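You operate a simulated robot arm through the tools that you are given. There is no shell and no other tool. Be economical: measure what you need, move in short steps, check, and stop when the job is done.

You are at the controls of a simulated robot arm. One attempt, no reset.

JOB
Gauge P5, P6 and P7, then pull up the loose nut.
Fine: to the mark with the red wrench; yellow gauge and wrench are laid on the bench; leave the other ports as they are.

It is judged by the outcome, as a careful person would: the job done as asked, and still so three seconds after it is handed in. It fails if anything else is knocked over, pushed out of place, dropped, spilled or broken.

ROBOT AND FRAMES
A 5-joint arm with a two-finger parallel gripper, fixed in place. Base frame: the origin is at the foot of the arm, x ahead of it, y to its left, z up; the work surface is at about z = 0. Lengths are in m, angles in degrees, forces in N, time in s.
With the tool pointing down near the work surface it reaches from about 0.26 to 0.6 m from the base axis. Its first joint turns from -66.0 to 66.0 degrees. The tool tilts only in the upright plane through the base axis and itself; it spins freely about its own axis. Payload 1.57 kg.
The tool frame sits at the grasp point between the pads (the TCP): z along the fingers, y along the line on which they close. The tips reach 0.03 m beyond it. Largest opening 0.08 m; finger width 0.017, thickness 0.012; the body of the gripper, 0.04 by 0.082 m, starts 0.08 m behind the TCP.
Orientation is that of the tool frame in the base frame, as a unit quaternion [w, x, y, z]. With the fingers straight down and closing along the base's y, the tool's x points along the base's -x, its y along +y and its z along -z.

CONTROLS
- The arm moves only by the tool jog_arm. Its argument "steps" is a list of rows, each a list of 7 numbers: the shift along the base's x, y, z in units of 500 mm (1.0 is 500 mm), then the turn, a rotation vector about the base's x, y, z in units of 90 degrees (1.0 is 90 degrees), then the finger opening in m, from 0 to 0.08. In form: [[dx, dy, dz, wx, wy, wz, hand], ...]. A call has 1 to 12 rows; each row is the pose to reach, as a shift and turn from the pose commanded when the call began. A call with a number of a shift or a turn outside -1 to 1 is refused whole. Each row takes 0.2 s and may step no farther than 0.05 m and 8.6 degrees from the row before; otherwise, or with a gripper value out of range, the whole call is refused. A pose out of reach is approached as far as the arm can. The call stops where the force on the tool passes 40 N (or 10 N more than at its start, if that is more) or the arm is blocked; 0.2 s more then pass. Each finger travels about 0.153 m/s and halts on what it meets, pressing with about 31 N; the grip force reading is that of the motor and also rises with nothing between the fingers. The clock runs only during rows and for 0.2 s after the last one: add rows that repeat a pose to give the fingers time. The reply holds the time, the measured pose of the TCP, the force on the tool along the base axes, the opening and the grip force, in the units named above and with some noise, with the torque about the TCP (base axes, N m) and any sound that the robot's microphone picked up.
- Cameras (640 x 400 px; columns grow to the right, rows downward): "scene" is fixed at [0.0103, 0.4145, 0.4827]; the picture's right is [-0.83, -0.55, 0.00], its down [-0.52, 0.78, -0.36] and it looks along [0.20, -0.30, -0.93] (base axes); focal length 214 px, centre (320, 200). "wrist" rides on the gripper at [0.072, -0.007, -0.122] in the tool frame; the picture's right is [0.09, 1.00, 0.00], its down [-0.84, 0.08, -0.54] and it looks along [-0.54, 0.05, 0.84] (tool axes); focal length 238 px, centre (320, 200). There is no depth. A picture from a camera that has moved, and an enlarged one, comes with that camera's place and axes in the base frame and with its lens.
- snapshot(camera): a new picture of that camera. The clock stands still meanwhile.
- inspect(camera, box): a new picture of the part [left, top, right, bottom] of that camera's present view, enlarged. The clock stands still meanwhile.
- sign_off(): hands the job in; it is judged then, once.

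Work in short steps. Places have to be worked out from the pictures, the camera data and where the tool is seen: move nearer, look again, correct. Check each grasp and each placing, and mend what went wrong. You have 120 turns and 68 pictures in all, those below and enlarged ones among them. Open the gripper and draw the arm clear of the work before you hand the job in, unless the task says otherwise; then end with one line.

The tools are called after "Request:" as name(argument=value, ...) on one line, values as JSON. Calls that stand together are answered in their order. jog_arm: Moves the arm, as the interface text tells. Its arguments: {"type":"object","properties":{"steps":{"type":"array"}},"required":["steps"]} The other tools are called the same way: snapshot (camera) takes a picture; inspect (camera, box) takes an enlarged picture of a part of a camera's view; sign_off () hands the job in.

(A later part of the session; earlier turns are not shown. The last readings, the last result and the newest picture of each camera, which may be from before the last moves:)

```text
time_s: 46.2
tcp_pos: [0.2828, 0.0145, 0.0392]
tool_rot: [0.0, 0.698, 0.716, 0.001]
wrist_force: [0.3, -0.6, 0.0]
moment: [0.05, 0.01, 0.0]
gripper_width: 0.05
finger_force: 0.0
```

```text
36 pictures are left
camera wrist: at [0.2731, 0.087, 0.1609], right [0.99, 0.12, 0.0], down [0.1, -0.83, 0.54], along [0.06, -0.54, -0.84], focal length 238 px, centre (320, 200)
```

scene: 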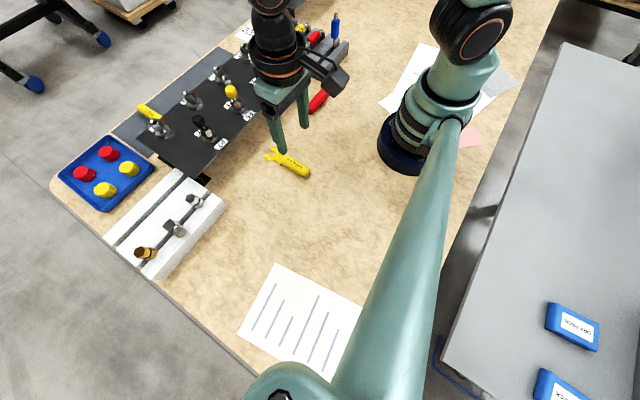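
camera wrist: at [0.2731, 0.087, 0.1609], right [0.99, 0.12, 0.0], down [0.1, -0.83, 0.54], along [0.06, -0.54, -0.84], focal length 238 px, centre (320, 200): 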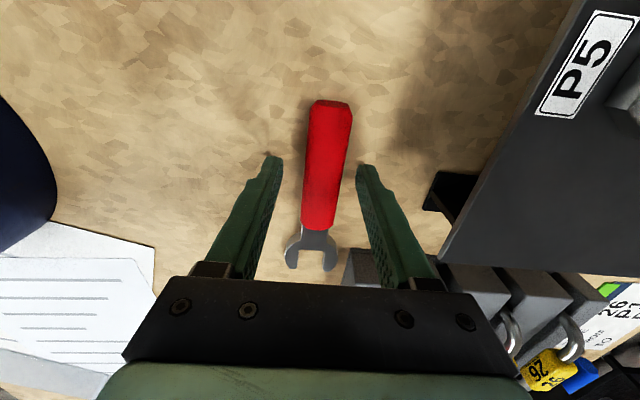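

Request:
jog_arm(steps=[[0, 0, -0.006, 0, 0, 0, 0.05], [0, 0, -0.006, 0, 0, 0, 0.0], [0, 0, -0.006, 0, 0, 0, 0.0], [0, 0, -0.006, 0, 0, 0, 0.0]])

Request:
jog_arm(steps=[[0, 0, 0.06, 0, 0, 0, 0.0], [0, 0.01, 0.14, 0, 0, 0, 0.0], [0, 0.03, 0.22, 0, 0, 0, 0.0], [0, 0.06, 0.28, 0, 0, 0, 0.0]])

Request:
snapshot(camera="wrist")

```text
time_s: 47.2
tcp_pos: [0.2831, 0.0148, 0.0363]
tool_rot: [0.0, 0.698, 0.716, 0.0]
wrist_force: [-0.4, -0.1, -0.6]
moment: [0.04, -0.02, -0.01]
gripper_width: 0.0255
finger_force: 30.8
```

```text
time_s: 48.2
tcp_pos: [0.2824, 0.0456, 0.1753]
tool_rot: [-0.001, 0.699, 0.715, -0.001]
wrist_force: [0.1, -0.3, -1.3]
moment: [0.02, -0.02, -0.02]
gripper_width: 0.0253
finger_force: 31.1
```

```text
35 pictures are left
camera wrist: at [0.2727, 0.1178, 0.2973], right [0.99, 0.12, 0.0], down [0.1, -0.83, 0.54], along [0.06, -0.54, -0.84], focal length 238 px, centre (320, 200)
```

wrist: 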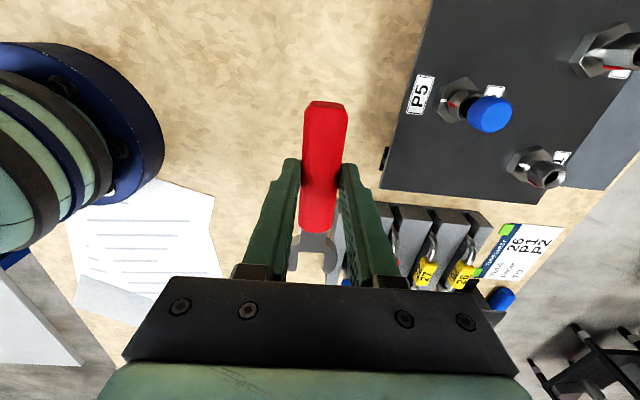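

The wrench is held. I'll rotate it to point +x and carry it in front of P7 to read the nut's hex orientation.

Request:
jog_arm(steps=[[0, 0.03, 0.03, 0, 0, 0.09, 0.0], [0, 0.07, 0.03, 0, 0, 0.18, 0.0], [0, 0.11, 0.03, 0, 0, 0.27, 0.0], [0, 0.15, 0.03, 0, 0, 0.36, 0.0], [-0.01, 0.19, 0.03, 0, 0, 0.45, 0.0], [-0.02, 0.23, 0.03, 0, 0, 0.54, 0.0], [-0.03, 0.28, 0.03, 0, 0, 0.63, 0.0], [-0.04, 0.33, 0.03, 0, 0, 0.72, 0.0], [-0.04, 0.38, 0.03, 0, 0, 0.81, 0.0], [-0.04, 0.43, 0.03, 0, 0, 0.9, 0.0], [-0.04, 0.49, 0.03, 0, 0, 0.983, 0.0], [-0.04, 0.49, 0.03, 0, 0, 0.983, 0.0]])

Request:
inspect(camera="wrist", box=[240, 190, 400, 290])

```text
time_s: 50.8
tcp_pos: [0.2622, 0.2901, 0.1922]
tool_rot: [0.001, 0.001, 1.0, -0.001]
wrist_force: [-0.7, 0.1, -1.3]
moment: [0.02, 0.03, 0.01]
gripper_width: 0.0255
finger_force: 31.5
```

```text
4.00 times, centred on (320, 240) of wrist
camera zoom: at [0.1894, 0.2846, 0.3139], right [-0.09, 1.0, 0.0], down [0.84, 0.08, 0.54], along [0.54, 0.05, -0.84], focal length 953 px, centre (320, 40)
```

zoom: 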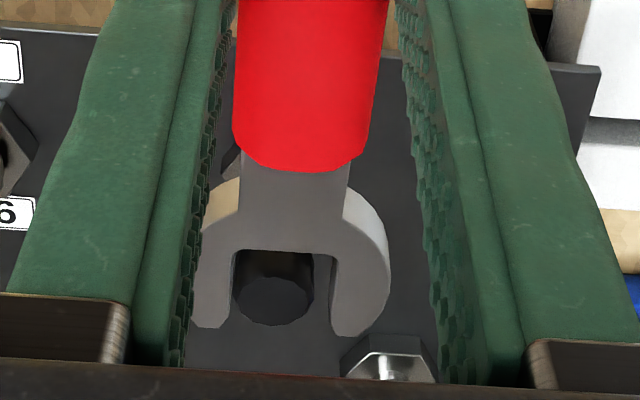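

The wrench hides the nut. I'll shift sideways for a clear look at P7's hex and mark.

Request:
jog_arm(steps=[[0, -0.09, 0, 0, 0, 0, 0.0], [0, -0.18, -0.04, 0, 0, 0, 0.0], [0, -0.24, -0.06, 0, 0, 0, 0.0]])

Request:
snapshot(camera="wrist")

Request:
inspect(camera="scene", box=[170, 95, 250, 155])

```text
time_s: 51.6
tcp_pos: [0.2615, 0.167, 0.1613]
tool_rot: [0.001, 0.0, 1.0, 0.0]
wrist_force: [-0.1, -0.3, -1.5]
moment: [-0.02, 0.01, -0.03]
gripper_width: 0.0255
finger_force: 30.9
```

```text
33 pictures are left
camera wrist: at [0.1879, 0.1618, 0.2832], right [-0.09, 1.0, 0.0], down [0.84, 0.07, 0.54], along [0.54, 0.05, -0.84], focal length 238 px, centre (320, 200)
```

wrist: 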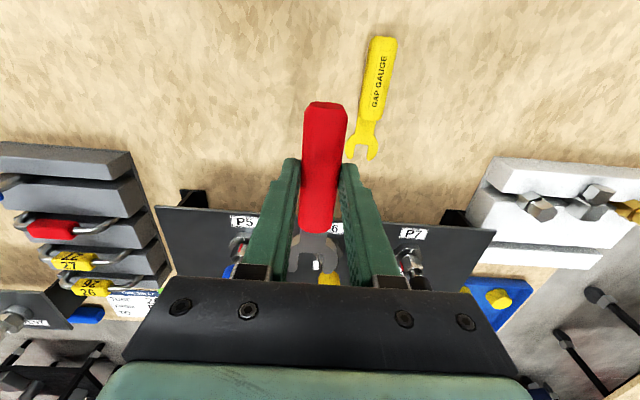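

```text
6.67 times, centred on (210, 125) of scene
camera zoom: at [0.0103, 0.4145, 0.4827], right [-0.83, -0.55, 0.0], down [-0.52, 0.78, -0.36], along [0.2, -0.3, -0.93], focal length 1430 px, centre (1053, 700)
```

zoom: 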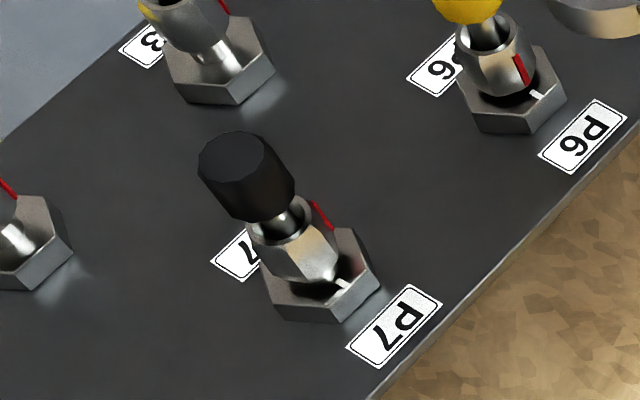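

Request:
inspect(camera="scene", box=[194, 112, 226, 136])

Request:
inspect(camera="wrist", box=[380, 225, 444, 290])

Request:
inspect(camera="scene", box=[222, 90, 254, 114])

```text
16.00 times, centred on (210, 124) of scene
camera zoom: at [0.0103, 0.4145, 0.4827], right [-0.83, -0.55, 0.0], down [-0.52, 0.78, -0.36], along [0.2, -0.3, -0.93], focal length 3432 px, centre (2080, 1416)
```

zoom: 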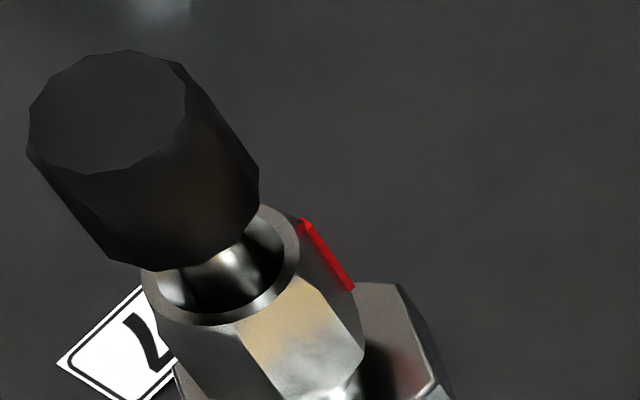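

```text
6.15 times, centred on (412, 258) of wrist
camera zoom: at [0.1879, 0.1618, 0.2832], right [-0.09, 1.0, 0.0], down [0.84, 0.07, 0.54], along [0.54, 0.05, -0.84], focal length 1467 px, centre (-246, -154)
```

zoom: 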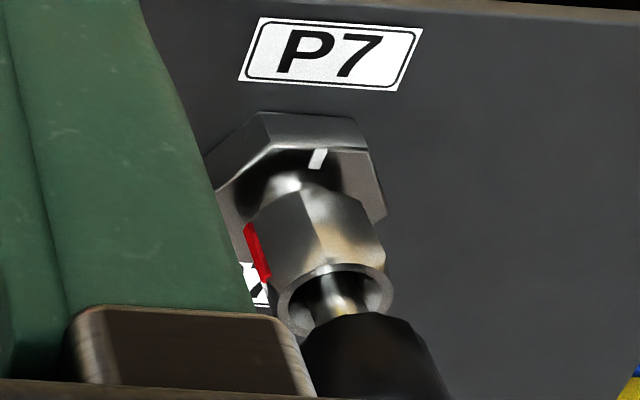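

```text
16.00 times, centred on (238, 102) of scene
camera zoom: at [0.0103, 0.4145, 0.4827], right [-0.83, -0.55, 0.0], down [-0.52, 0.78, -0.36], along [0.2, -0.3, -0.93], focal length 3432 px, centre (1632, 1768)
```

zoom: 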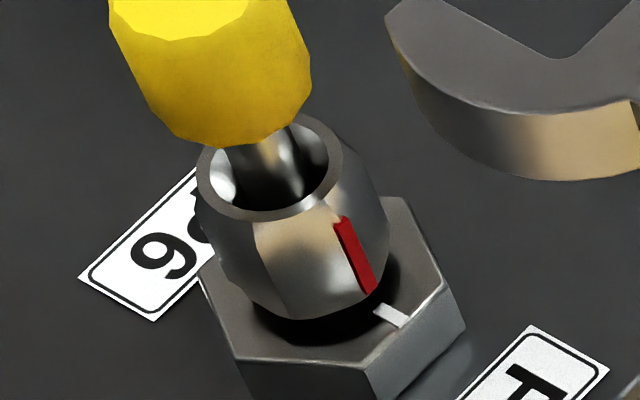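

P7's mark sits on a nut corner at about 85° counter-clockwise of the tick, and the nut spans z≈0.081–0.100. I'll measure the jaw height relative to the TCP from both cameras.

Request:
inspect(camera="scene", box=[232, 75, 280, 111])

Request:
inspect(camera="wrist", box=[270, 215, 370, 280])

```text
11.11 times, centred on (256, 93) of scene
camera zoom: at [0.0103, 0.4145, 0.4827], right [-0.83, -0.55, 0.0], down [-0.52, 0.78, -0.36], along [0.2, -0.3, -0.93], focal length 2383 px, centre (1031, 1389)
```

zoom: 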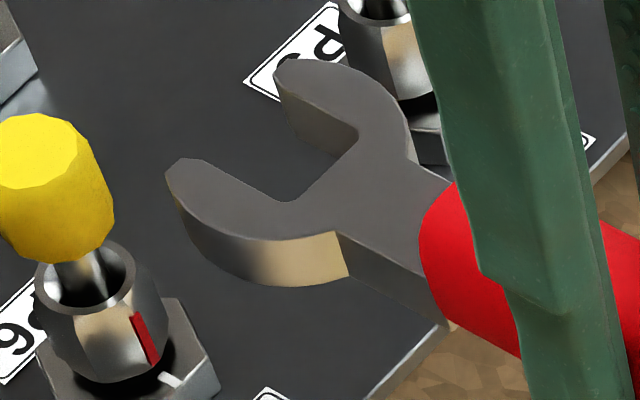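

```text
6.15 times, centred on (320, 248) of wrist
camera zoom: at [0.1879, 0.1618, 0.2832], right [-0.09, 1.0, 0.0], down [0.84, 0.07, 0.54], along [0.54, 0.05, -0.84], focal length 1467 px, centre (320, -92)
```

zoom: 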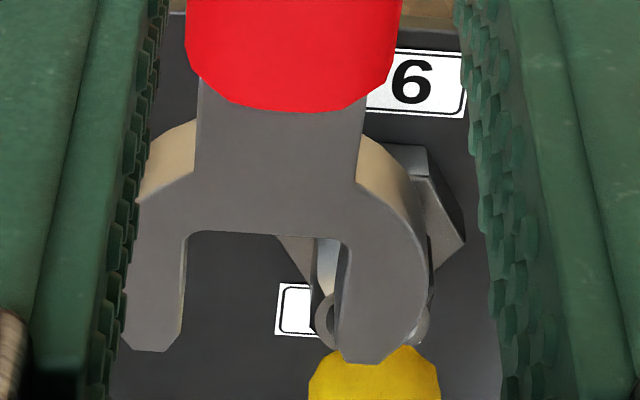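

Jaw centre is about 0.0285 m below the TCP with the slot root 0.076 m ahead; the nut axis is ≈ (0.397, 0.290). I'll yaw the wrench +24° to match the hex corner and go to a standoff in front of P7 at nut mid-height.

Request:
jog_arm(steps=[[0.0, 0.05, 0, 0, 0, 0.09, 0.0], [0.02, 0.1, 0, 0, 0, 0.18, 0.0], [0.046, 0.144, 0, 0, 0, 0.267, 0.0], [0.046, 0.144, -0.045, 0, 0, 0.267, 0.0], [0.046, 0.144, -0.0856, 0, 0, 0.267, 0.0], [0.046, 0.144, -0.0856, 0, 0, 0.267, 0.0]])

Request:
inspect(camera="wrist", box=[240, 190, 400, 290])

Request:
inspect(camera="scene", box=[182, 100, 246, 148])

```text
time_s: 53.0
tcp_pos: [0.2844, 0.2428, 0.1178]
tool_rot: [0.002, -0.207, 0.978, 0.0]
wrist_force: [0.4, -0.1, -1.9]
moment: [-0.03, 0.04, 0.02]
gripper_width: 0.0251
finger_force: 31.2
```

```text
4.00 times, centred on (320, 240) of wrist
camera zoom: at [0.2205, 0.2078, 0.2397], right [-0.49, 0.87, 0.0], down [0.73, 0.41, 0.54], along [0.47, 0.26, -0.84], focal length 953 px, centre (320, 40)
```

zoom: 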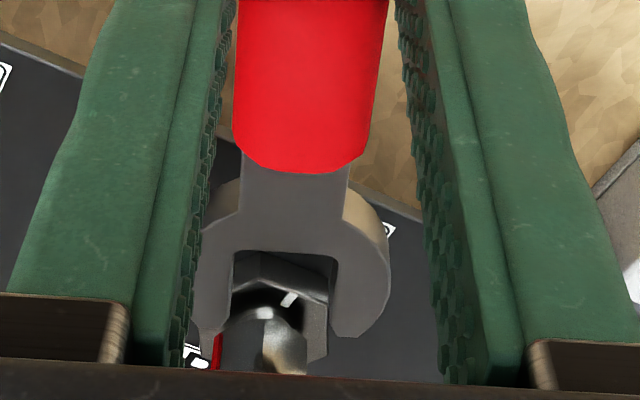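

```text
8.33 times, centred on (214, 124) of scene
camera zoom: at [0.0103, 0.4145, 0.4827], right [-0.83, -0.55, 0.0], down [-0.52, 0.78, -0.36], along [0.2, -0.3, -0.93], focal length 1787 px, centre (1203, 833)
```

zoom: 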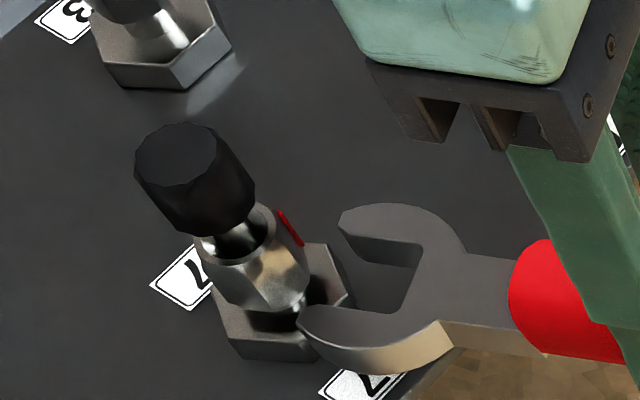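

The nut sits about 3.5 mm to one side of the slot line (the TCP is at y 0.242). I'll correct laterally, move in partway and look again.

Request:
jog_arm(steps=[[0.003, -0.0068, 0, 0, 0, 0, 0.0], [0.014, -0.0018, 0, 0, 0, 0, 0.0], [0.023, 0.0022, 0, 0, 0, 0, 0.0], [0.023, 0.0022, 0, 0, 0, 0, 0.0]])

Request:
inspect(camera="wrist", box=[260, 225, 360, 290])

Request:
inspect(camera="scene", box=[190, 106, 238, 142])

```text
time_s: 54.0
tcp_pos: [0.2972, 0.2431, 0.1201]
tool_rot: [0.0, -0.207, 0.978, 0.0]
wrist_force: [0.1, 0.2, -0.4]
moment: [0.0, 0.04, 0.03]
gripper_width: 0.0252
finger_force: 30.5
```

```text
6.15 times, centred on (310, 258) of wrist
camera zoom: at [0.2326, 0.2092, 0.2409], right [-0.49, 0.87, 0.0], down [0.73, 0.41, 0.54], along [0.47, 0.26, -0.84], focal length 1467 px, centre (382, -154)
```

zoom: 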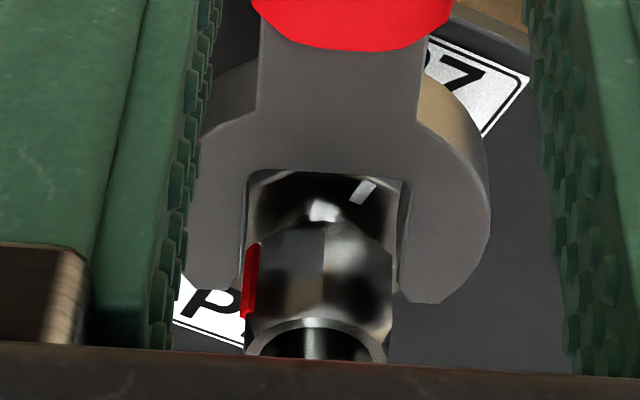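

```text
11.11 times, centred on (214, 124) of scene
camera zoom: at [0.0103, 0.4145, 0.4827], right [-0.83, -0.55, 0.0], down [-0.52, 0.78, -0.36], along [0.2, -0.3, -0.93], focal length 2383 px, centre (1498, 1044)
```

zoom: 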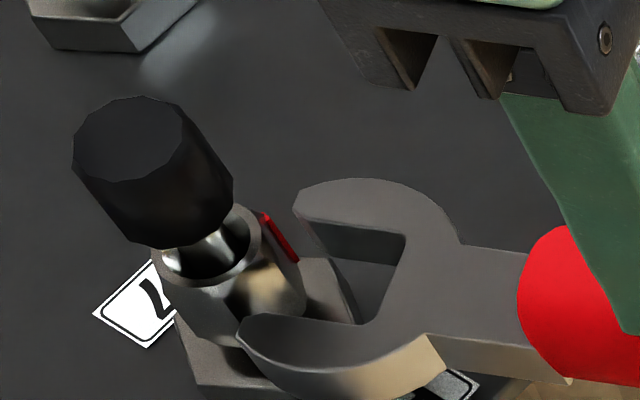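

Lateral position and yaw are both aligned now, with the nut corner centred in the slot. I'll slide the jaw on.

Request:
jog_arm(steps=[[0.008, 0.0036, 0, 0, 0, 0, 0.0], [0.016, 0.0071, 0, 0, 0, 0, 0.0], [0.022, 0.0098, 0, 0, 0, 0, 0.0]])

Request:
jog_arm(steps=[[0.005, 0.0022, 0, 0, 0, 0, 0.0], [0.012, 0.0053, 0, 0, 0, 0, 0.0]])

Request:
inspect(camera="scene", box=[190, 106, 238, 142])

```text
time_s: 54.8
tcp_pos: [0.3072, 0.249, 0.1191]
tool_rot: [0.001, -0.206, 0.978, 0.0]
wrist_force: [-2.1, 2.2, -0.5]
moment: [0.05, 0.07, 0.29]
gripper_width: 0.0255
finger_force: 31.2
```

```text
time_s: 55.4
tcp_pos: [0.3139, 0.2519, 0.1193]
tool_rot: [0.0, -0.206, 0.979, -0.001]
wrist_force: [-0.1, 0.4, -1.6]
moment: [0.0, 0.03, 0.08]
gripper_width: 0.0253
finger_force: 30.7
```

```text
11.11 times, centred on (214, 124) of scene
camera zoom: at [0.0103, 0.4145, 0.4827], right [-0.83, -0.55, 0.0], down [-0.52, 0.78, -0.36], along [0.2, -0.3, -0.93], focal length 2383 px, centre (1498, 1044)
```

zoom: 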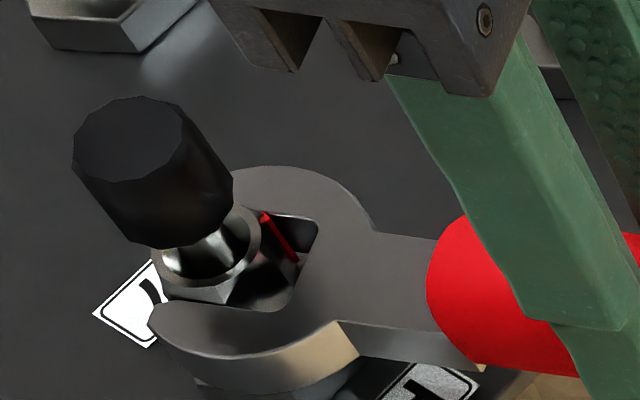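

The jaw is on the nut flats with a little space left at the root, so I'll advance a bit more.

Request:
jog_arm(steps=[[0.005, 0.0022, 0, 0, 0, 0, 0.0], [0.008, 0.0036, 0, 0, 0, 0, 0.0]])

Request:
inspect(camera="scene", box=[190, 106, 238, 142])

```text
time_s: 56.0
tcp_pos: [0.3183, 0.2528, 0.1193]
tool_rot: [0.0, -0.207, 0.978, 0.001]
wrist_force: [-0.6, -0.3, -0.4]
moment: [0.02, 0.04, 0.02]
gripper_width: 0.0252
finger_force: 30.8
```

```text
11.11 times, centred on (214, 124) of scene
camera zoom: at [0.0103, 0.4145, 0.4827], right [-0.83, -0.55, 0.0], down [-0.52, 0.78, -0.36], along [0.2, -0.3, -0.93], focal length 2383 px, centre (1498, 1044)
```

zoom: 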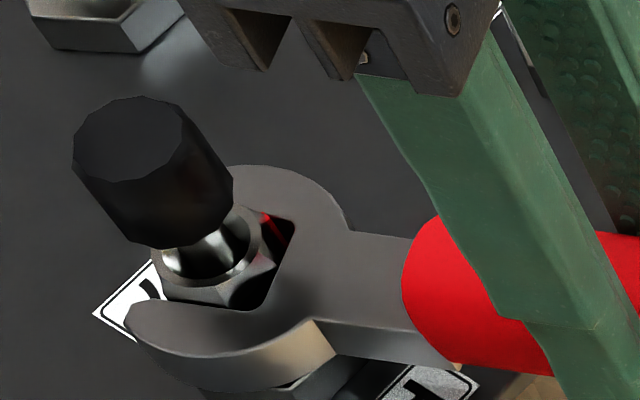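

The jaw is fully engaged. I'll start pulling clockwise along an arc about the nut axis, 24° first, and check forces and the mark.

Request:
jog_arm(steps=[[-0.0088, 0.0228, 0, 0, 0, -0.0889, 0.0], [-0.0142, 0.0464, 0, 0, 0, -0.1778, 0.0], [-0.0164, 0.0706, 0, 0, 0, -0.2667, 0.0]])

Request:
inspect(camera="scene", box=[190, 106, 238, 142])

```text
time_s: 56.8
tcp_pos: [0.3103, 0.2874, 0.119]
tool_rot: [0.0, 0.003, 1.0, 0.0]
wrist_force: [4.2, 4.7, -10.3]
moment: [0.11, 0.66, 0.84]
gripper_width: 0.0256
finger_force: 30.9
```

```text
11.11 times, centred on (214, 124) of scene
camera zoom: at [0.0103, 0.4145, 0.4826], right [-0.83, -0.55, 0.0], down [-0.52, 0.78, -0.36], along [0.2, -0.3, -0.93], focal length 2383 px, centre (1498, 1044)
```

zoom: 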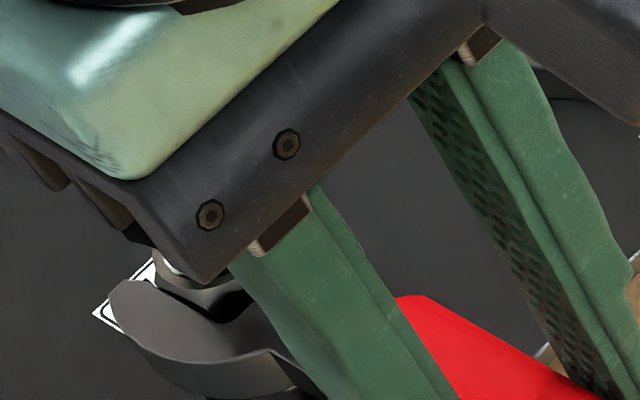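

Forces are modest, though the nut is dragging the jaw down a little (-10 N in z) as it runs down. I'll check with the wrist view.

Request:
inspect(camera="wrist", box=[260, 215, 360, 280])

```text
6.15 times, centred on (310, 248) of wrist
camera zoom: at [0.237, 0.2823, 0.2407], right [-0.09, 1.0, 0.0], down [0.84, 0.08, 0.54], along [0.54, 0.05, -0.84], focal length 1467 px, centre (382, -92)
```

zoom: 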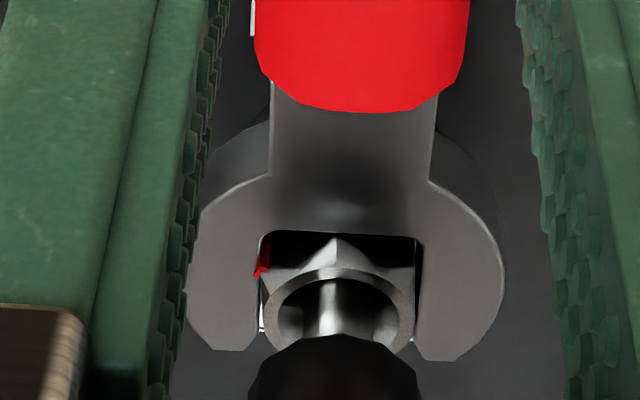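

The nut is turning with the wrench, with its corner centred and the mark now one hex corner (60°) short of the tick. I'll continue 32°, easing down about 1.5 mm.

Request:
jog_arm(steps=[[0.0014, 0.0262, -0.003, 0, 0, -0.0889, 0.0], [0.0064, 0.05, -0.003, 0, 0, -0.1778, 0.0], [0.0144, 0.0732, -0.003, 0, 0, -0.2667, 0.0], [0.0258, 0.0946, -0.003, 0, 0, -0.3556, 0.0]])

Request:
inspect(camera="wrist", box=[260, 215, 360, 280])

```text
time_s: 57.8
tcp_pos: [0.3244, 0.3363, 0.1177]
tool_rot: [0.001, 0.277, 0.961, 0.001]
wrist_force: [-14.7, 9.5, 1.1]
moment: [0.19, 0.28, 0.46]
gripper_width: 0.0253
finger_force: 31.1
```

```text
6.15 times, centred on (310, 248) of wrist
camera zoom: at [0.2573, 0.3693, 0.239], right [0.45, 0.89, 0.0], down [0.75, -0.38, 0.54], along [0.48, -0.24, -0.84], focal length 1467 px, centre (382, -92)
```

zoom: 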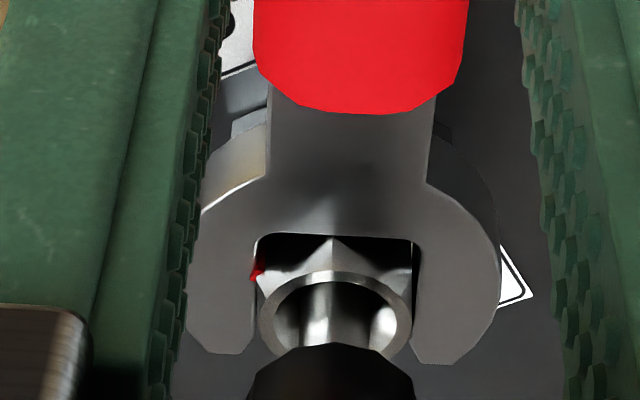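

The yaw is now -32° and the jaw root is pressing on the nut by about 17 N, so I'll back off 1 mm along the handle while continuing another 24°.

Request:
jog_arm(steps=[[0.0124, 0.0212, 0, 0, 0, -0.0889, 0.0], [0.0294, 0.0388, 0, 0, 0, -0.1778, 0.0], [0.0486, 0.0542, 0, 0, 0, -0.2667, 0.0]])

Request:
inspect(camera="wrist", box=[260, 215, 360, 280])

Request:
inspect(camera="scene", box=[182, 100, 246, 148])

```text
time_s: 58.6
tcp_pos: [0.3477, 0.3629, 0.1172]
tool_rot: [0.001, 0.471, 0.882, 0.0]
wrist_force: [-5.2, 11.3, -3.7]
moment: [0.48, 0.27, 0.83]
gripper_width: 0.0251
finger_force: 30.6
```

```text
6.15 times, centred on (310, 248) of wrist
camera zoom: at [0.3012, 0.4197, 0.2386], right [0.78, 0.63, 0.0], down [0.53, -0.65, 0.54], along [0.34, -0.42, -0.84], focal length 1467 px, centre (382, -92)
```

zoom: 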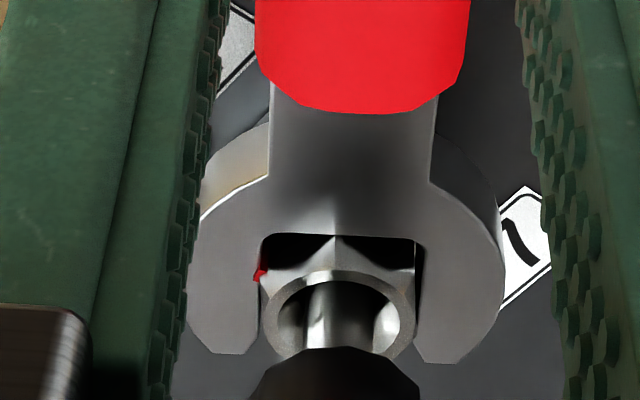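

```text
8.33 times, centred on (214, 124) of scene
camera zoom: at [0.0103, 0.4145, 0.4827], right [-0.83, -0.55, 0.0], down [-0.52, 0.78, -0.36], along [0.2, -0.3, -0.93], focal length 1787 px, centre (1203, 833)
```

zoom: 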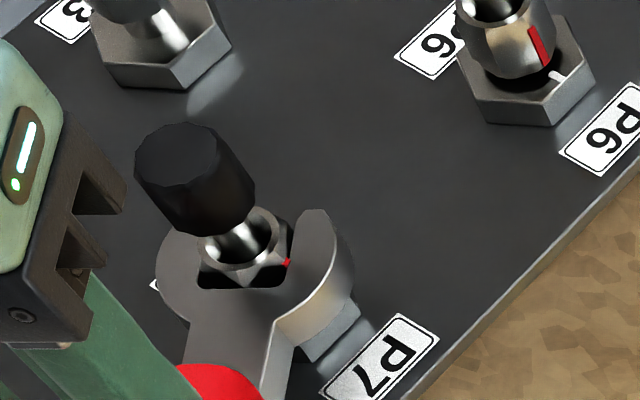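

The wrench yaw is -56° and the nut has followed. I'll add the last ~4°.

Request:
jog_arm(steps=[[0.0096, 0.0078, 0, 0, 0, -0.0444, 0.0], [0.0096, 0.0078, 0, 0, 0, -0.0444, 0.0]])

Request:
inspect(camera="scene", box=[194, 112, 226, 136])

```text
time_s: 59.2
tcp_pos: [0.3533, 0.3662, 0.1169]
tool_rot: [0.001, 0.502, 0.865, 0.001]
wrist_force: [-1.6, 6.0, 0.8]
moment: [0.06, -0.01, 0.69]
gripper_width: 0.0255
finger_force: 30.8
```

```text
16.00 times, centred on (210, 124) of scene
camera zoom: at [0.0103, 0.4145, 0.4827], right [-0.83, -0.55, 0.0], down [-0.52, 0.78, -0.36], along [0.2, -0.3, -0.93], focal length 3432 px, centre (2080, 1416)
```

zoom: 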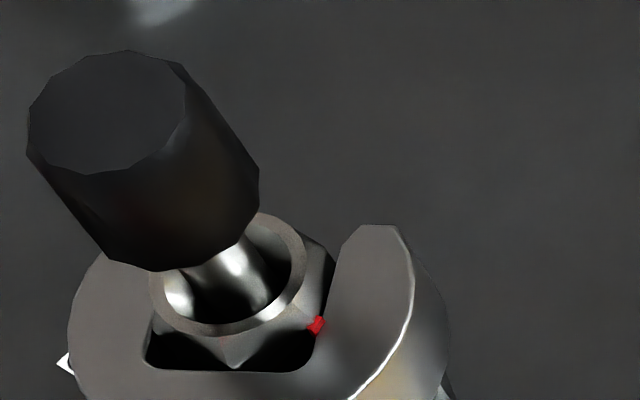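

The yaw is about -60°. I'll withdraw the wrench straight back off the nut, raise it and read the mark.

Request:
jog_arm(steps=[[-0.01, 0.0173, 0, 0, 0, 0, 0.0], [-0.025, 0.0433, 0, 0, 0, 0, 0.0], [-0.04, 0.0693, 0.0, 0, 0, 0, 0.0], [-0.04, 0.0693, 0.06, 0, 0, 0, 0.0]])

Request:
inspect(camera="scene", box=[194, 112, 226, 136])

Request:
inspect(camera="scene", box=[170, 70, 290, 160])

```text
time_s: 60.2
tcp_pos: [0.332, 0.4018, 0.1478]
tool_rot: [0.001, 0.501, 0.866, 0.0]
wrist_force: [-0.2, -0.9, -0.5]
moment: [0.06, 0.01, 0.0]
gripper_width: 0.0254
finger_force: 31.0
```

```text
16.00 times, centred on (210, 124) of scene
camera zoom: at [0.0103, 0.4145, 0.4827], right [-0.83, -0.55, 0.0], down [-0.52, 0.78, -0.36], along [0.2, -0.3, -0.93], focal length 3432 px, centre (2080, 1416)
```

zoom: 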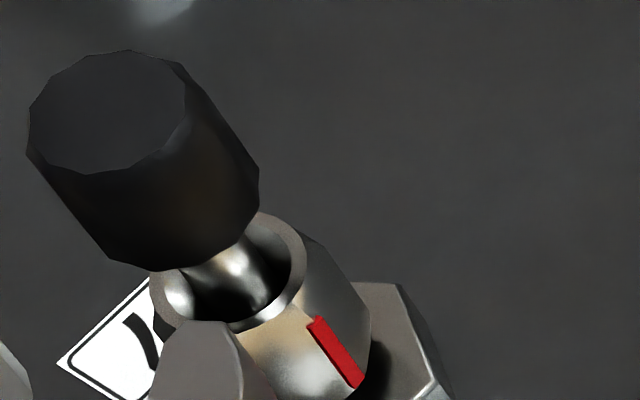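

```text
4.44 times, centred on (230, 115) of scene
camera zoom: at [0.0103, 0.4145, 0.4827], right [-0.83, -0.55, 0.0], down [-0.52, 0.78, -0.36], along [0.2, -0.3, -0.93], focal length 953 px, centre (720, 578)
```

zoom: 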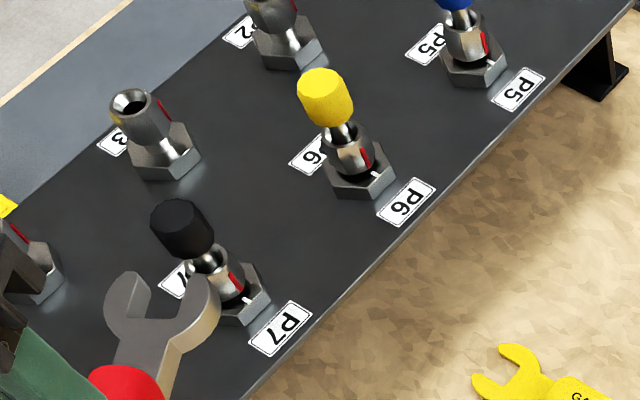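

Request:
inspect(camera="scene", box=[202, 124, 234, 148])

```text
16.00 times, centred on (218, 136) of scene
camera zoom: at [0.0103, 0.4145, 0.4827], right [-0.83, -0.55, 0.0], down [-0.52, 0.78, -0.36], along [0.2, -0.3, -0.93], focal length 3432 px, centre (1952, 1224)
```

zoom: 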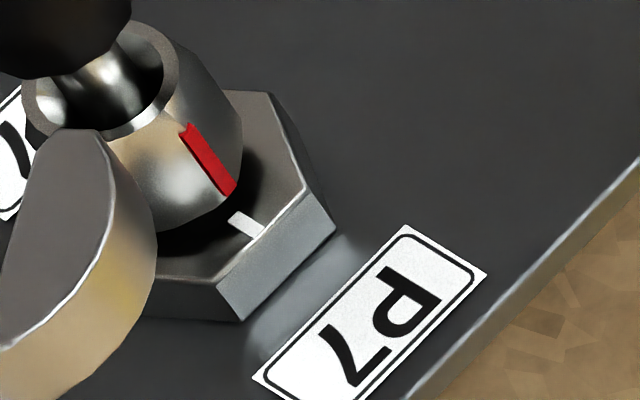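

The mark looks within a few degrees of the tick. I'll lay the wrench on clear bench at about (0.23, 0.145), then take a frontal look.

Request:
jog_arm(steps=[[-0.02, 0.0, 0.06, 0, 0, 0.08, 0.0], [-0.05, -0.03, 0.11, 0, 0, 0.16, 0.0], [-0.08, -0.08, 0.11, 0, 0, 0.25, 0.0], [-0.11, -0.14, 0.11, 0, 0, 0.34, 0.0], [-0.14, -0.2, 0.11, 0, 0, 0.43, 0.0], [-0.15, -0.28, 0.11, 0, 0, 0.52, 0.0], [-0.16, -0.36, 0.11, 0, 0, 0.61, 0.0], [-0.18, -0.43, 0.08, 0, 0, 0.667, 0.0], [-0.2, -0.5, 0.04, 0, 0, 0.667, 0.0], [-0.206, -0.514, -0.04, 0, 0, 0.667, 0.0], [-0.206, -0.514, -0.12, 0, 0, 0.667, 0.0], [-0.206, -0.514, -0.19, 0, 0, 0.667, 0.0]])

Request:
snapshot(camera="wrist")

```text
time_s: 62.8
tcp_pos: [0.2288, 0.1433, 0.0507]
tool_rot: [-0.001, 0.001, 1.0, -0.001]
wrist_force: [0.0, -0.7, -0.6]
moment: [0.02, 0.06, 0.03]
gripper_width: 0.0254
finger_force: 30.6
```

```text
11 pictures are left
camera wrist: at [0.1553, 0.1373, 0.1729], right [-0.09, 1.0, 0.0], down [0.84, 0.08, 0.54], along [0.54, 0.05, -0.84], focal length 238 px, centre (320, 200)
```

wrist: 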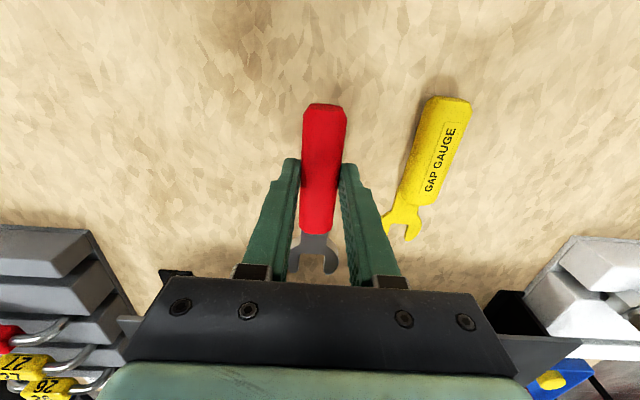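

The spot is clear. I'll lower to contact and release.

Request:
jog_arm(steps=[[0, -0.016, -0.012, 0, 0, 0, 0.0], [0, -0.016, -0.022, 0, 0, 0, 0.0], [0, -0.016, -0.022, 0, 0, 0, 0.0]])

Request:
jog_arm(steps=[[0, 0, -0.003, 0, 0, 0, 0.0], [0, 0, -0.005, 0, 0, 0, 0.0], [0, 0, -0.005, 0, 0, 0, 0.0]])

```text
time_s: 63.6
tcp_pos: [0.2282, 0.1351, 0.0407]
tool_rot: [0.001, 0.001, 1.0, 0.0]
wrist_force: [0.3, 0.2, -1.9]
moment: [-0.01, 0.03, 0.01]
gripper_width: 0.0253
finger_force: 30.4
```

```text
time_s: 64.4
tcp_pos: [0.2286, 0.1365, 0.0374]
tool_rot: [0.001, 0.001, 1.0, 0.001]
wrist_force: [-0.1, 0.4, -1.3]
moment: [0.02, 0.04, -0.02]
gripper_width: 0.0253
finger_force: 31.2
```

Request:
jog_arm(steps=[[0, 0, -0.002, 0, 0, 0, 0.0], [0, 0, -0.003, 0, 0, 0, 0.0], [0, 0, -0.003, 0, 0, 0, 0.0]])

```text
time_s: 65.2
tcp_pos: [0.2286, 0.1362, 0.0355]
tool_rot: [0.0, 0.001, 1.0, 0.0]
wrist_force: [-0.8, -0.2, -0.7]
moment: [0.01, 0.04, 0.0]
gripper_width: 0.0254
finger_force: 31.3
```

Request:
jog_arm(steps=[[0, 0, -0.002, 0, 0, 0, 0.0], [0, 0, -0.003, 0, 0, 0, 0.0], [0, 0, -0.003, 0, 0, 0, 0.0]])

```text
time_s: 65.8
tcp_pos: [0.2288, 0.1361, 0.0364]
tool_rot: [0.0, 0.002, 1.0, 0.0]
wrist_force: [-0.2, -1.0, 7.4]
moment: [0.03, 0.06, 0.06]
gripper_width: 0.0254
finger_force: 31.2
stopped in row 3: the force on the tool passed its limit at 46 N (the readings are from after the stop); the commanded pose is now the measured one
```

The wrench is on the bench. I'll release, rise and move to a frontal view of P7.

Request:
jog_arm(steps=[[0, 0, 0, 0, 0, 0, 0.035], [0, 0, 0, 0, 0, 0, 0.05], [0, 0, 0, 0, 0, 0, 0.05], [0, 0, 0.06, 0, 0, 0, 0.05], [0, 0, 0.15, 0, 0, 0, 0.05], [0.02, 0.07, 0.2, 0, 0, 0, 0.07], [0.04, 0.15, 0.2, 0, 0, 0, 0.08], [0.06, 0.23, 0.2, 0, 0, 0, 0.08], [0.07, 0.31, 0.2, 0, 0, 0, 0.08], [0.07, 0.31, 0.2, 0, 0, 0, 0.08]])

Request:
inspect(camera="wrist", box=[280, 210, 360, 270])

```text
time_s: 68.0
tcp_pos: [0.2623, 0.2932, 0.1373]
tool_rot: [0.0, 0.001, 1.0, 0.0]
wrist_force: [0.5, 0.1, 0.4]
moment: [0.0, 0.01, 0.01]
gripper_width: 0.08
finger_force: 0.1
```

```text
6.67 times, centred on (320, 240) of wrist
camera zoom: at [0.1895, 0.2877, 0.2584], right [-0.09, 1.0, 0.0], down [0.84, 0.08, 0.54], along [0.54, 0.05, -0.84], focal length 1589 px, centre (320, -67)
```

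zoom: 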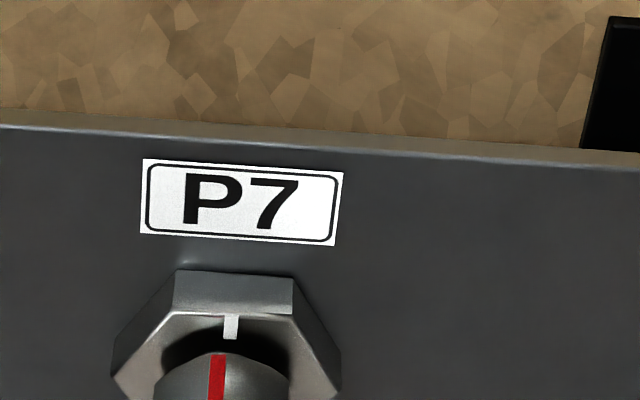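

The mark reads slightly short (left) of the tick. I'll get a more centred view before deciding.

Request:
jog_arm(steps=[[0.05, 0, 0.06, 0, 0, 0, 0.08], [0.07, 0, 0.1, 0, 0, 0, 0.08], [0.07, 0, 0.1, 0, 0, 0, 0.08]])

Request:
inspect(camera="wrist", box=[280, 190, 360, 250])

```text
time_s: 68.8
tcp_pos: [0.297, 0.2908, 0.1848]
tool_rot: [0.0, 0.001, 1.0, 0.0]
wrist_force: [-0.1, -0.6, 0.3]
moment: [-0.02, 0.01, -0.01]
gripper_width: 0.0799
finger_force: 0.1
```

```text
6.67 times, centred on (320, 220) of wrist
camera zoom: at [0.2249, 0.2851, 0.3076], right [-0.09, 1.0, 0.0], down [0.84, 0.08, 0.54], along [0.54, 0.05, -0.84], focal length 1589 px, centre (320, 67)
```

zoom: 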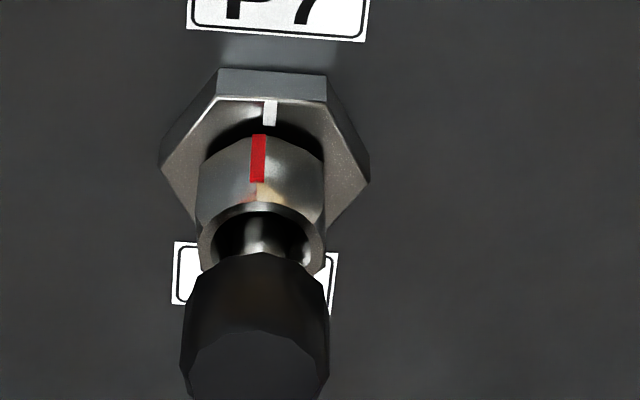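

By triangulation the mark sits about 5–7° short of the tick, which is the jaw slop. I'll re-engage from the front and pull the last few degrees, starting by re-gripping the wrench where I left it.

Request:
jog_arm(steps=[[-0.03, -0.07, 0, 0, 0, 0, 0.06], [-0.07, -0.15, 0, 0, 0, 0, 0.05], [-0.11, -0.23, 0, 0, 0, 0, 0.05], [-0.137, -0.309, 0, 0, 0, 0, 0.05], [-0.137, -0.309, -0.08, 0, 0, 0, 0.05], [-0.137, -0.309, -0.16, 0, 0, 0, 0.05], [-0.137, -0.309, -0.24, 0, 0, 0, 0.05], [-0.137, -0.309, -0.24, 0, 0, 0, 0.05]])

Request:
snapshot(camera="wrist")

```text
time_s: 70.6
tcp_pos: [0.2288, 0.138, 0.0664]
tool_rot: [0.0, 0.001, 1.0, 0.0]
wrist_force: [-0.1, 0.9, 0.0]
moment: [0.02, -0.05, 0.0]
gripper_width: 0.0501
finger_force: 0.1
```

```text
8 pictures are left
camera wrist: at [0.1553, 0.1317, 0.1887], right [-0.09, 1.0, 0.0], down [0.84, 0.08, 0.54], along [0.54, 0.05, -0.84], focal length 238 px, centre (320, 200)
```

wrist: 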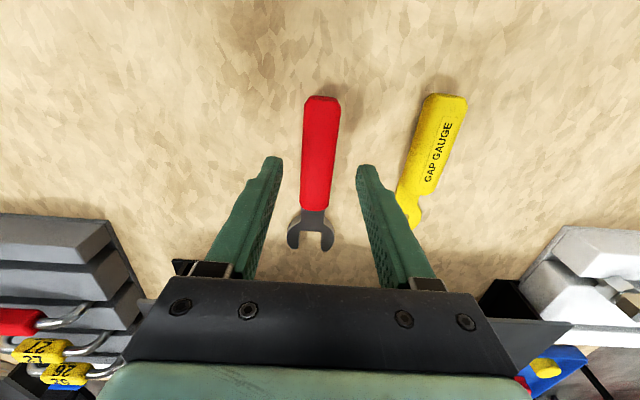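

Request:
jog_arm(steps=[[0, -0.002, -0.03, 0, 0, 0, 0.05], [0, -0.002, -0.06, 0, 0, 0, 0.05], [0, -0.002, -0.06, 0, 0, 0, 0.05], [0, -0.002, -0.06, 0, 0, 0, 0.0], [0, -0.002, -0.06, 0, 0, 0, 0.0], [0, -0.002, -0.06, 0, 0, 0, 0.0]])

Request:
jog_arm(steps=[[0, 0, 0.06, 0, 0, 0, 0.0], [0.02, 0.06, 0.12, 0, 0, 0, 0.0], [0.04, 0.14, 0.17, 0, 0, 0, 0.0], [0.06, 0.22, 0.18, 0, 0, 0.02, 0.0], [0.07, 0.29, 0.17, 0, 0, 0.033, 0.0], [0.07, 0.29, 0.166, 0, 0, 0.033, 0.0], [0.07, 0.29, 0.166, 0, 0, 0.033, 0.0]])

```text
time_s: 72.0
tcp_pos: [0.229, 0.1369, 0.0354]
tool_rot: [0.0, 0.001, 1.0, 0.001]
wrist_force: [-0.4, 0.6, -0.6]
moment: [-0.01, 0.04, -0.01]
gripper_width: 0.0249
finger_force: 31.0
```

```text
time_s: 73.6
tcp_pos: [0.2674, 0.2809, 0.1202]
tool_rot: [-0.001, -0.026, 1.0, 0.0]
wrist_force: [-0.4, -0.7, -0.6]
moment: [0.01, 0.04, 0.0]
gripper_width: 0.0251
finger_force: 31.2
```

Request:
jog_arm(steps=[[0.012, 0.003, -0.005, 0, 0, 0, 0.0], [0.024, 0.0036, -0.005, 0, 0, 0, 0.0], [0.024, 0.0036, -0.005, 0, 0, 0, 0.0]])

Request:
inspect(camera="wrist", box=[260, 225, 360, 290])

```text
time_s: 74.4
tcp_pos: [0.2785, 0.2825, 0.1172]
tool_rot: [0.0, -0.026, 1.0, 0.0]
wrist_force: [0.0, 0.0, -1.4]
moment: [0.03, 0.02, 0.0]
gripper_width: 0.0249
finger_force: 31.1
```

```text
6.15 times, centred on (310, 258) of wrist
camera zoom: at [0.2054, 0.2732, 0.2387], right [-0.14, 0.99, 0.0], down [0.83, 0.12, 0.54], along [0.54, 0.08, -0.84], focal length 1467 px, centre (382, -154)
```

zoom: 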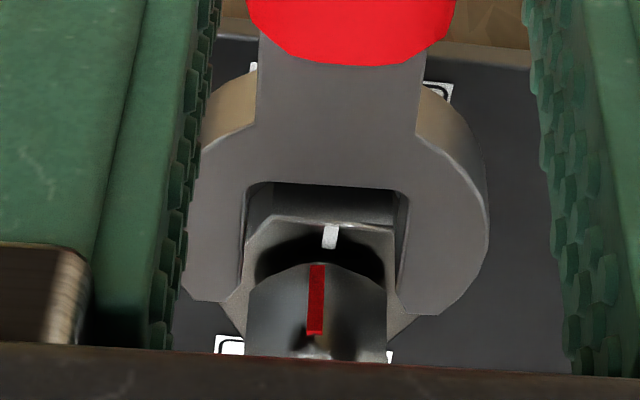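

Aligned. I'll slide the jaw onto the nut.

Request:
jog_arm(steps=[[0.01, 0.0005, 0, 0, 0, 0, 0.0], [0.02, 0.001, 0, 0, 0, 0, 0.0], [0.03, 0.0016, 0, 0, 0, 0, 0.0]])

Request:
jog_arm(steps=[[0.01, 0.0005, 0, 0, 0, 0, 0.0], [0.02, 0.001, 0, 0, 0, 0, 0.0], [0.03, 0.0016, 0, 0, 0, 0, 0.0]])

Request:
inspect(camera="wrist", box=[260, 215, 360, 280])

```text
time_s: 75.2
tcp_pos: [0.2931, 0.2829, 0.116]
tool_rot: [0.0, -0.026, 1.0, 0.001]
wrist_force: [-2.3, 2.3, -1.8]
moment: [0.1, 0.05, 0.3]
gripper_width: 0.0253
finger_force: 31.1
```

```text
time_s: 76.0
tcp_pos: [0.3065, 0.2834, 0.1168]
tool_rot: [-0.001, -0.026, 1.0, 0.0]
wrist_force: [-5.5, 8.5, -1.6]
moment: [0.2, 0.22, 0.89]
gripper_width: 0.0253
finger_force: 31.0
```

```text
6.15 times, centred on (310, 248) of wrist
camera zoom: at [0.2345, 0.274, 0.2383], right [-0.14, 0.99, 0.0], down [0.83, 0.12, 0.54], along [0.54, 0.08, -0.84], focal length 1467 px, centre (382, -92)
```

zoom: 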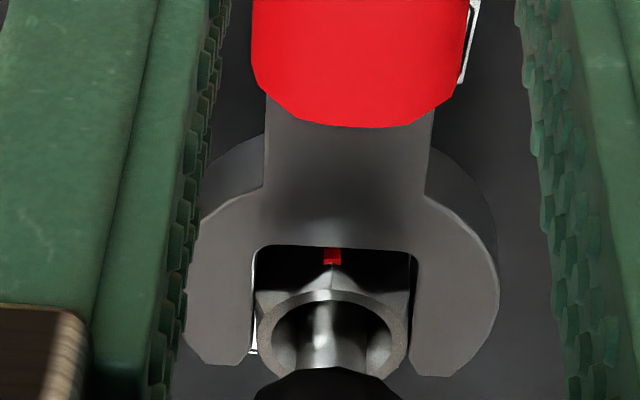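

It's engaged, with the mark in line with the slot. I'll pull clockwise about 8.5° (allowing for lag) and read back.

Request:
jog_arm(steps=[[0, 0.015, 0, 0, 0, -0.047, 0.0], [0, 0.0294, 0, 0, 0, -0.0944, 0.0], [0, 0.0294, 0, 0, 0, -0.0944, 0.0]])

Request:
inspect(camera="wrist", box=[260, 215, 360, 280])

```text
time_s: 76.8
tcp_pos: [0.3083, 0.2977, 0.1157]
tool_rot: [-0.001, 0.051, 0.999, -0.001]
wrist_force: [-1.7, -6.3, 2.6]
moment: [-0.22, -0.18, -0.05]
gripper_width: 0.0253
finger_force: 31.3
```

```text
6.15 times, centred on (310, 248) of wrist
camera zoom: at [0.2344, 0.2993, 0.2377], right [0.01, 1.0, 0.0], down [0.84, -0.01, 0.54], along [0.54, -0.01, -0.84], focal length 1467 px, centre (382, -92)
```

zoom: 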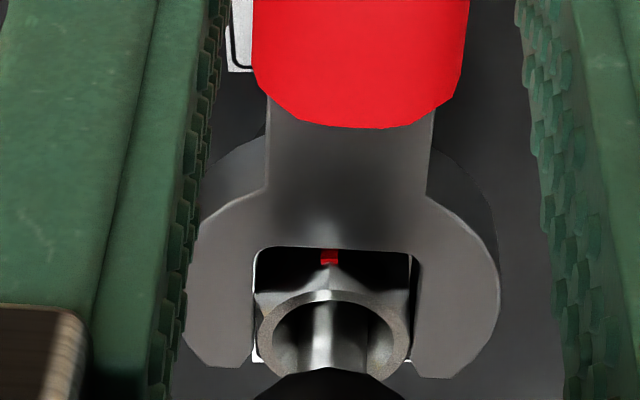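

The nut moved about 5°, and triangulation puts the mark within ~2° of the tick. I'll withdraw the wrench straight back and check.

Request:
jog_arm(steps=[[-0.02, 0.002, 0, 0, 0, 0, 0.0], [-0.05, 0.005, 0, 0, 0, 0, 0.0], [-0.09, 0.009, 0, 0, 0, 0, 0.0], [-0.09, 0.009, 0, 0, 0, 0, 0.0]])

Request:
inspect(camera="scene", box=[198, 118, 230, 142])

```text
time_s: 77.2
tcp_pos: [0.306, 0.2989, 0.1153]
tool_rot: [0.006, 0.055, 0.998, 0.007]
wrist_force: [1.3, -2.8, 0.0]
moment: [-0.12, -0.13, 0.36]
gripper_width: 0.0254
finger_force: 31.4
stopped in row 1: the force on the tool passed its limit at 46 N (the readings are from after the stop); the commanded pose is now the measured one
```

```text
16.00 times, centred on (214, 130) of scene
camera zoom: at [0.0103, 0.4145, 0.4827], right [-0.83, -0.55, 0.0], down [-0.52, 0.78, -0.36], along [0.2, -0.3, -0.93], focal length 3432 px, centre (2016, 1320)
```

zoom: 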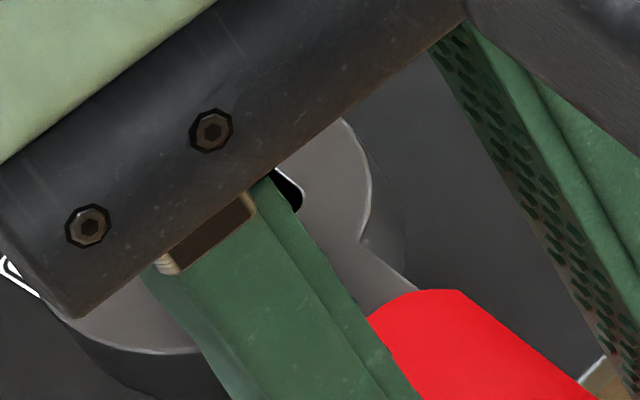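

The jaw bound on withdrawal (force limit), because it was still loaded clockwise. I'll ease the load back about 2.5° and re-level before sliding out.

Request:
jog_arm(steps=[[0, -0.008, 0, -0.009, 0.0076, 0.028, 0.0], [0, -0.008, 0, -0.009, 0.0076, 0.028, 0.0]])

```text
time_s: 77.8
tcp_pos: [0.3075, 0.2948, 0.1175]
tool_rot: [-0.001, 0.031, 1.0, -0.001]
wrist_force: [-2.8, -3.6, 7.8]
moment: [-0.04, -0.6, -0.16]
gripper_width: 0.0254
finger_force: 30.8
```

Request:
jog_arm(steps=[[0, 0, 0.003, 0, 0, 0.008, 0.0], [-0.006, 0.0004, 0.003, 0, 0, 0.008, 0.0]])

```text
time_s: 78.4
tcp_pos: [0.304, 0.2955, 0.1179]
tool_rot: [-0.002, 0.026, 1.0, -0.002]
wrist_force: [1.9, -5.2, -1.9]
moment: [-0.1, 0.0, -0.43]
gripper_width: 0.0253
finger_force: 31.1
```

Request:
jog_arm(steps=[[-0.004, -0.002, 0, 0, 0, 0, 0.0], [-0.012, -0.002, 0, 0, 0, 0, 0.0]])

```text
time_s: 79.0
tcp_pos: [0.2981, 0.2957, 0.1189]
tool_rot: [0.0, 0.025, 1.0, -0.001]
wrist_force: [-0.1, 0.5, -1.2]
moment: [0.01, 0.03, -0.01]
gripper_width: 0.0255
finger_force: 31.0
```

Sliding out freely now. I'll withdraw fully and check the mark.

Request:
jog_arm(steps=[[-0.02, 0.001, 0, 0, 0, 0, 0.0], [-0.05, 0.0025, 0, 0, 0, 0, 0.0], [-0.07, 0.0035, 0, 0, 0, 0, 0.0], [-0.07, 0.0035, 0.05, 0, 0, 0, 0.0], [-0.08, -0.06, 0.06, 0, 0, 0, 0.0], [-0.09, -0.14, 0.04, 0, 0, 0, 0.0], [-0.1, -0.22, 0.02, 0, 0, 0.02, 0.0], [-0.14, -0.3, -0.02, 0, 0, 0.033, 0.0], [-0.14, -0.32, -0.08, 0, 0, 0.033, 0.0], [-0.14, -0.32, -0.14, 0, 0, 0.033, 0.0]])

Request:
inspect(camera="scene", box=[194, 110, 250, 152])

```text
time_s: 81.2
tcp_pos: [0.228, 0.1351, 0.0485]
tool_rot: [-0.001, 0.0, 1.0, -0.001]
wrist_force: [0.2, -0.6, -1.2]
moment: [0.03, 0.04, 0.0]
gripper_width: 0.0253
finger_force: 31.2
```

```text
9.52 times, centred on (222, 131) of scene
camera zoom: at [0.0103, 0.4144, 0.4827], right [-0.83, -0.55, 0.0], down [-0.52, 0.78, -0.36], along [0.2, -0.3, -0.93], focal length 2043 px, centre (1253, 857)
```

zoom: 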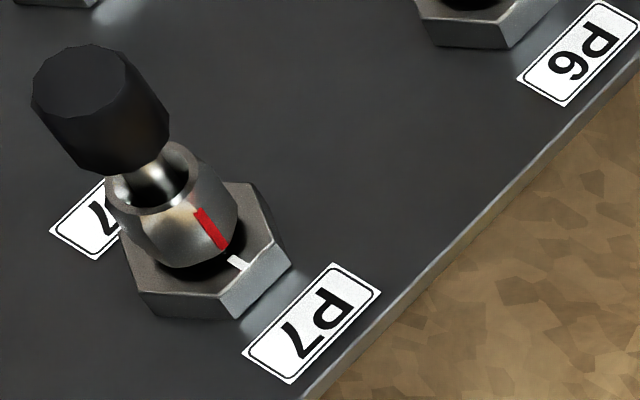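

The red mark now lines up with the white tick. I'll lay the wrench down.

Request:
jog_arm(steps=[[0, 0, -0.012, 0, 0, 0, 0.0], [0, 0, -0.022, 0, 0, 0, 0.0], [0, 0, -0.022, 0, 0, 0, 0.0]])

Request:
jog_arm(steps=[[0, 0, -0.002, 0, 0, 0, 0.0], [0, 0, -0.003, 0, 0, 0, 0.0], [0, 0, -0.003, 0, 0, 0, 0.0]])

```text
time_s: 82.0
tcp_pos: [0.2277, 0.1348, 0.0374]
tool_rot: [0.0, 0.001, 1.0, 0.0]
wrist_force: [0.7, -0.2, -1.2]
moment: [0.03, 0.05, 0.0]
gripper_width: 0.0254
finger_force: 30.9
```

```text
time_s: 82.8
tcp_pos: [0.2279, 0.1343, 0.0352]
tool_rot: [-0.001, 0.0, 1.0, 0.0]
wrist_force: [3.0, -2.3, 8.7]
moment: [-0.03, -0.11, -0.08]
gripper_width: 0.0252
finger_force: 30.9
```

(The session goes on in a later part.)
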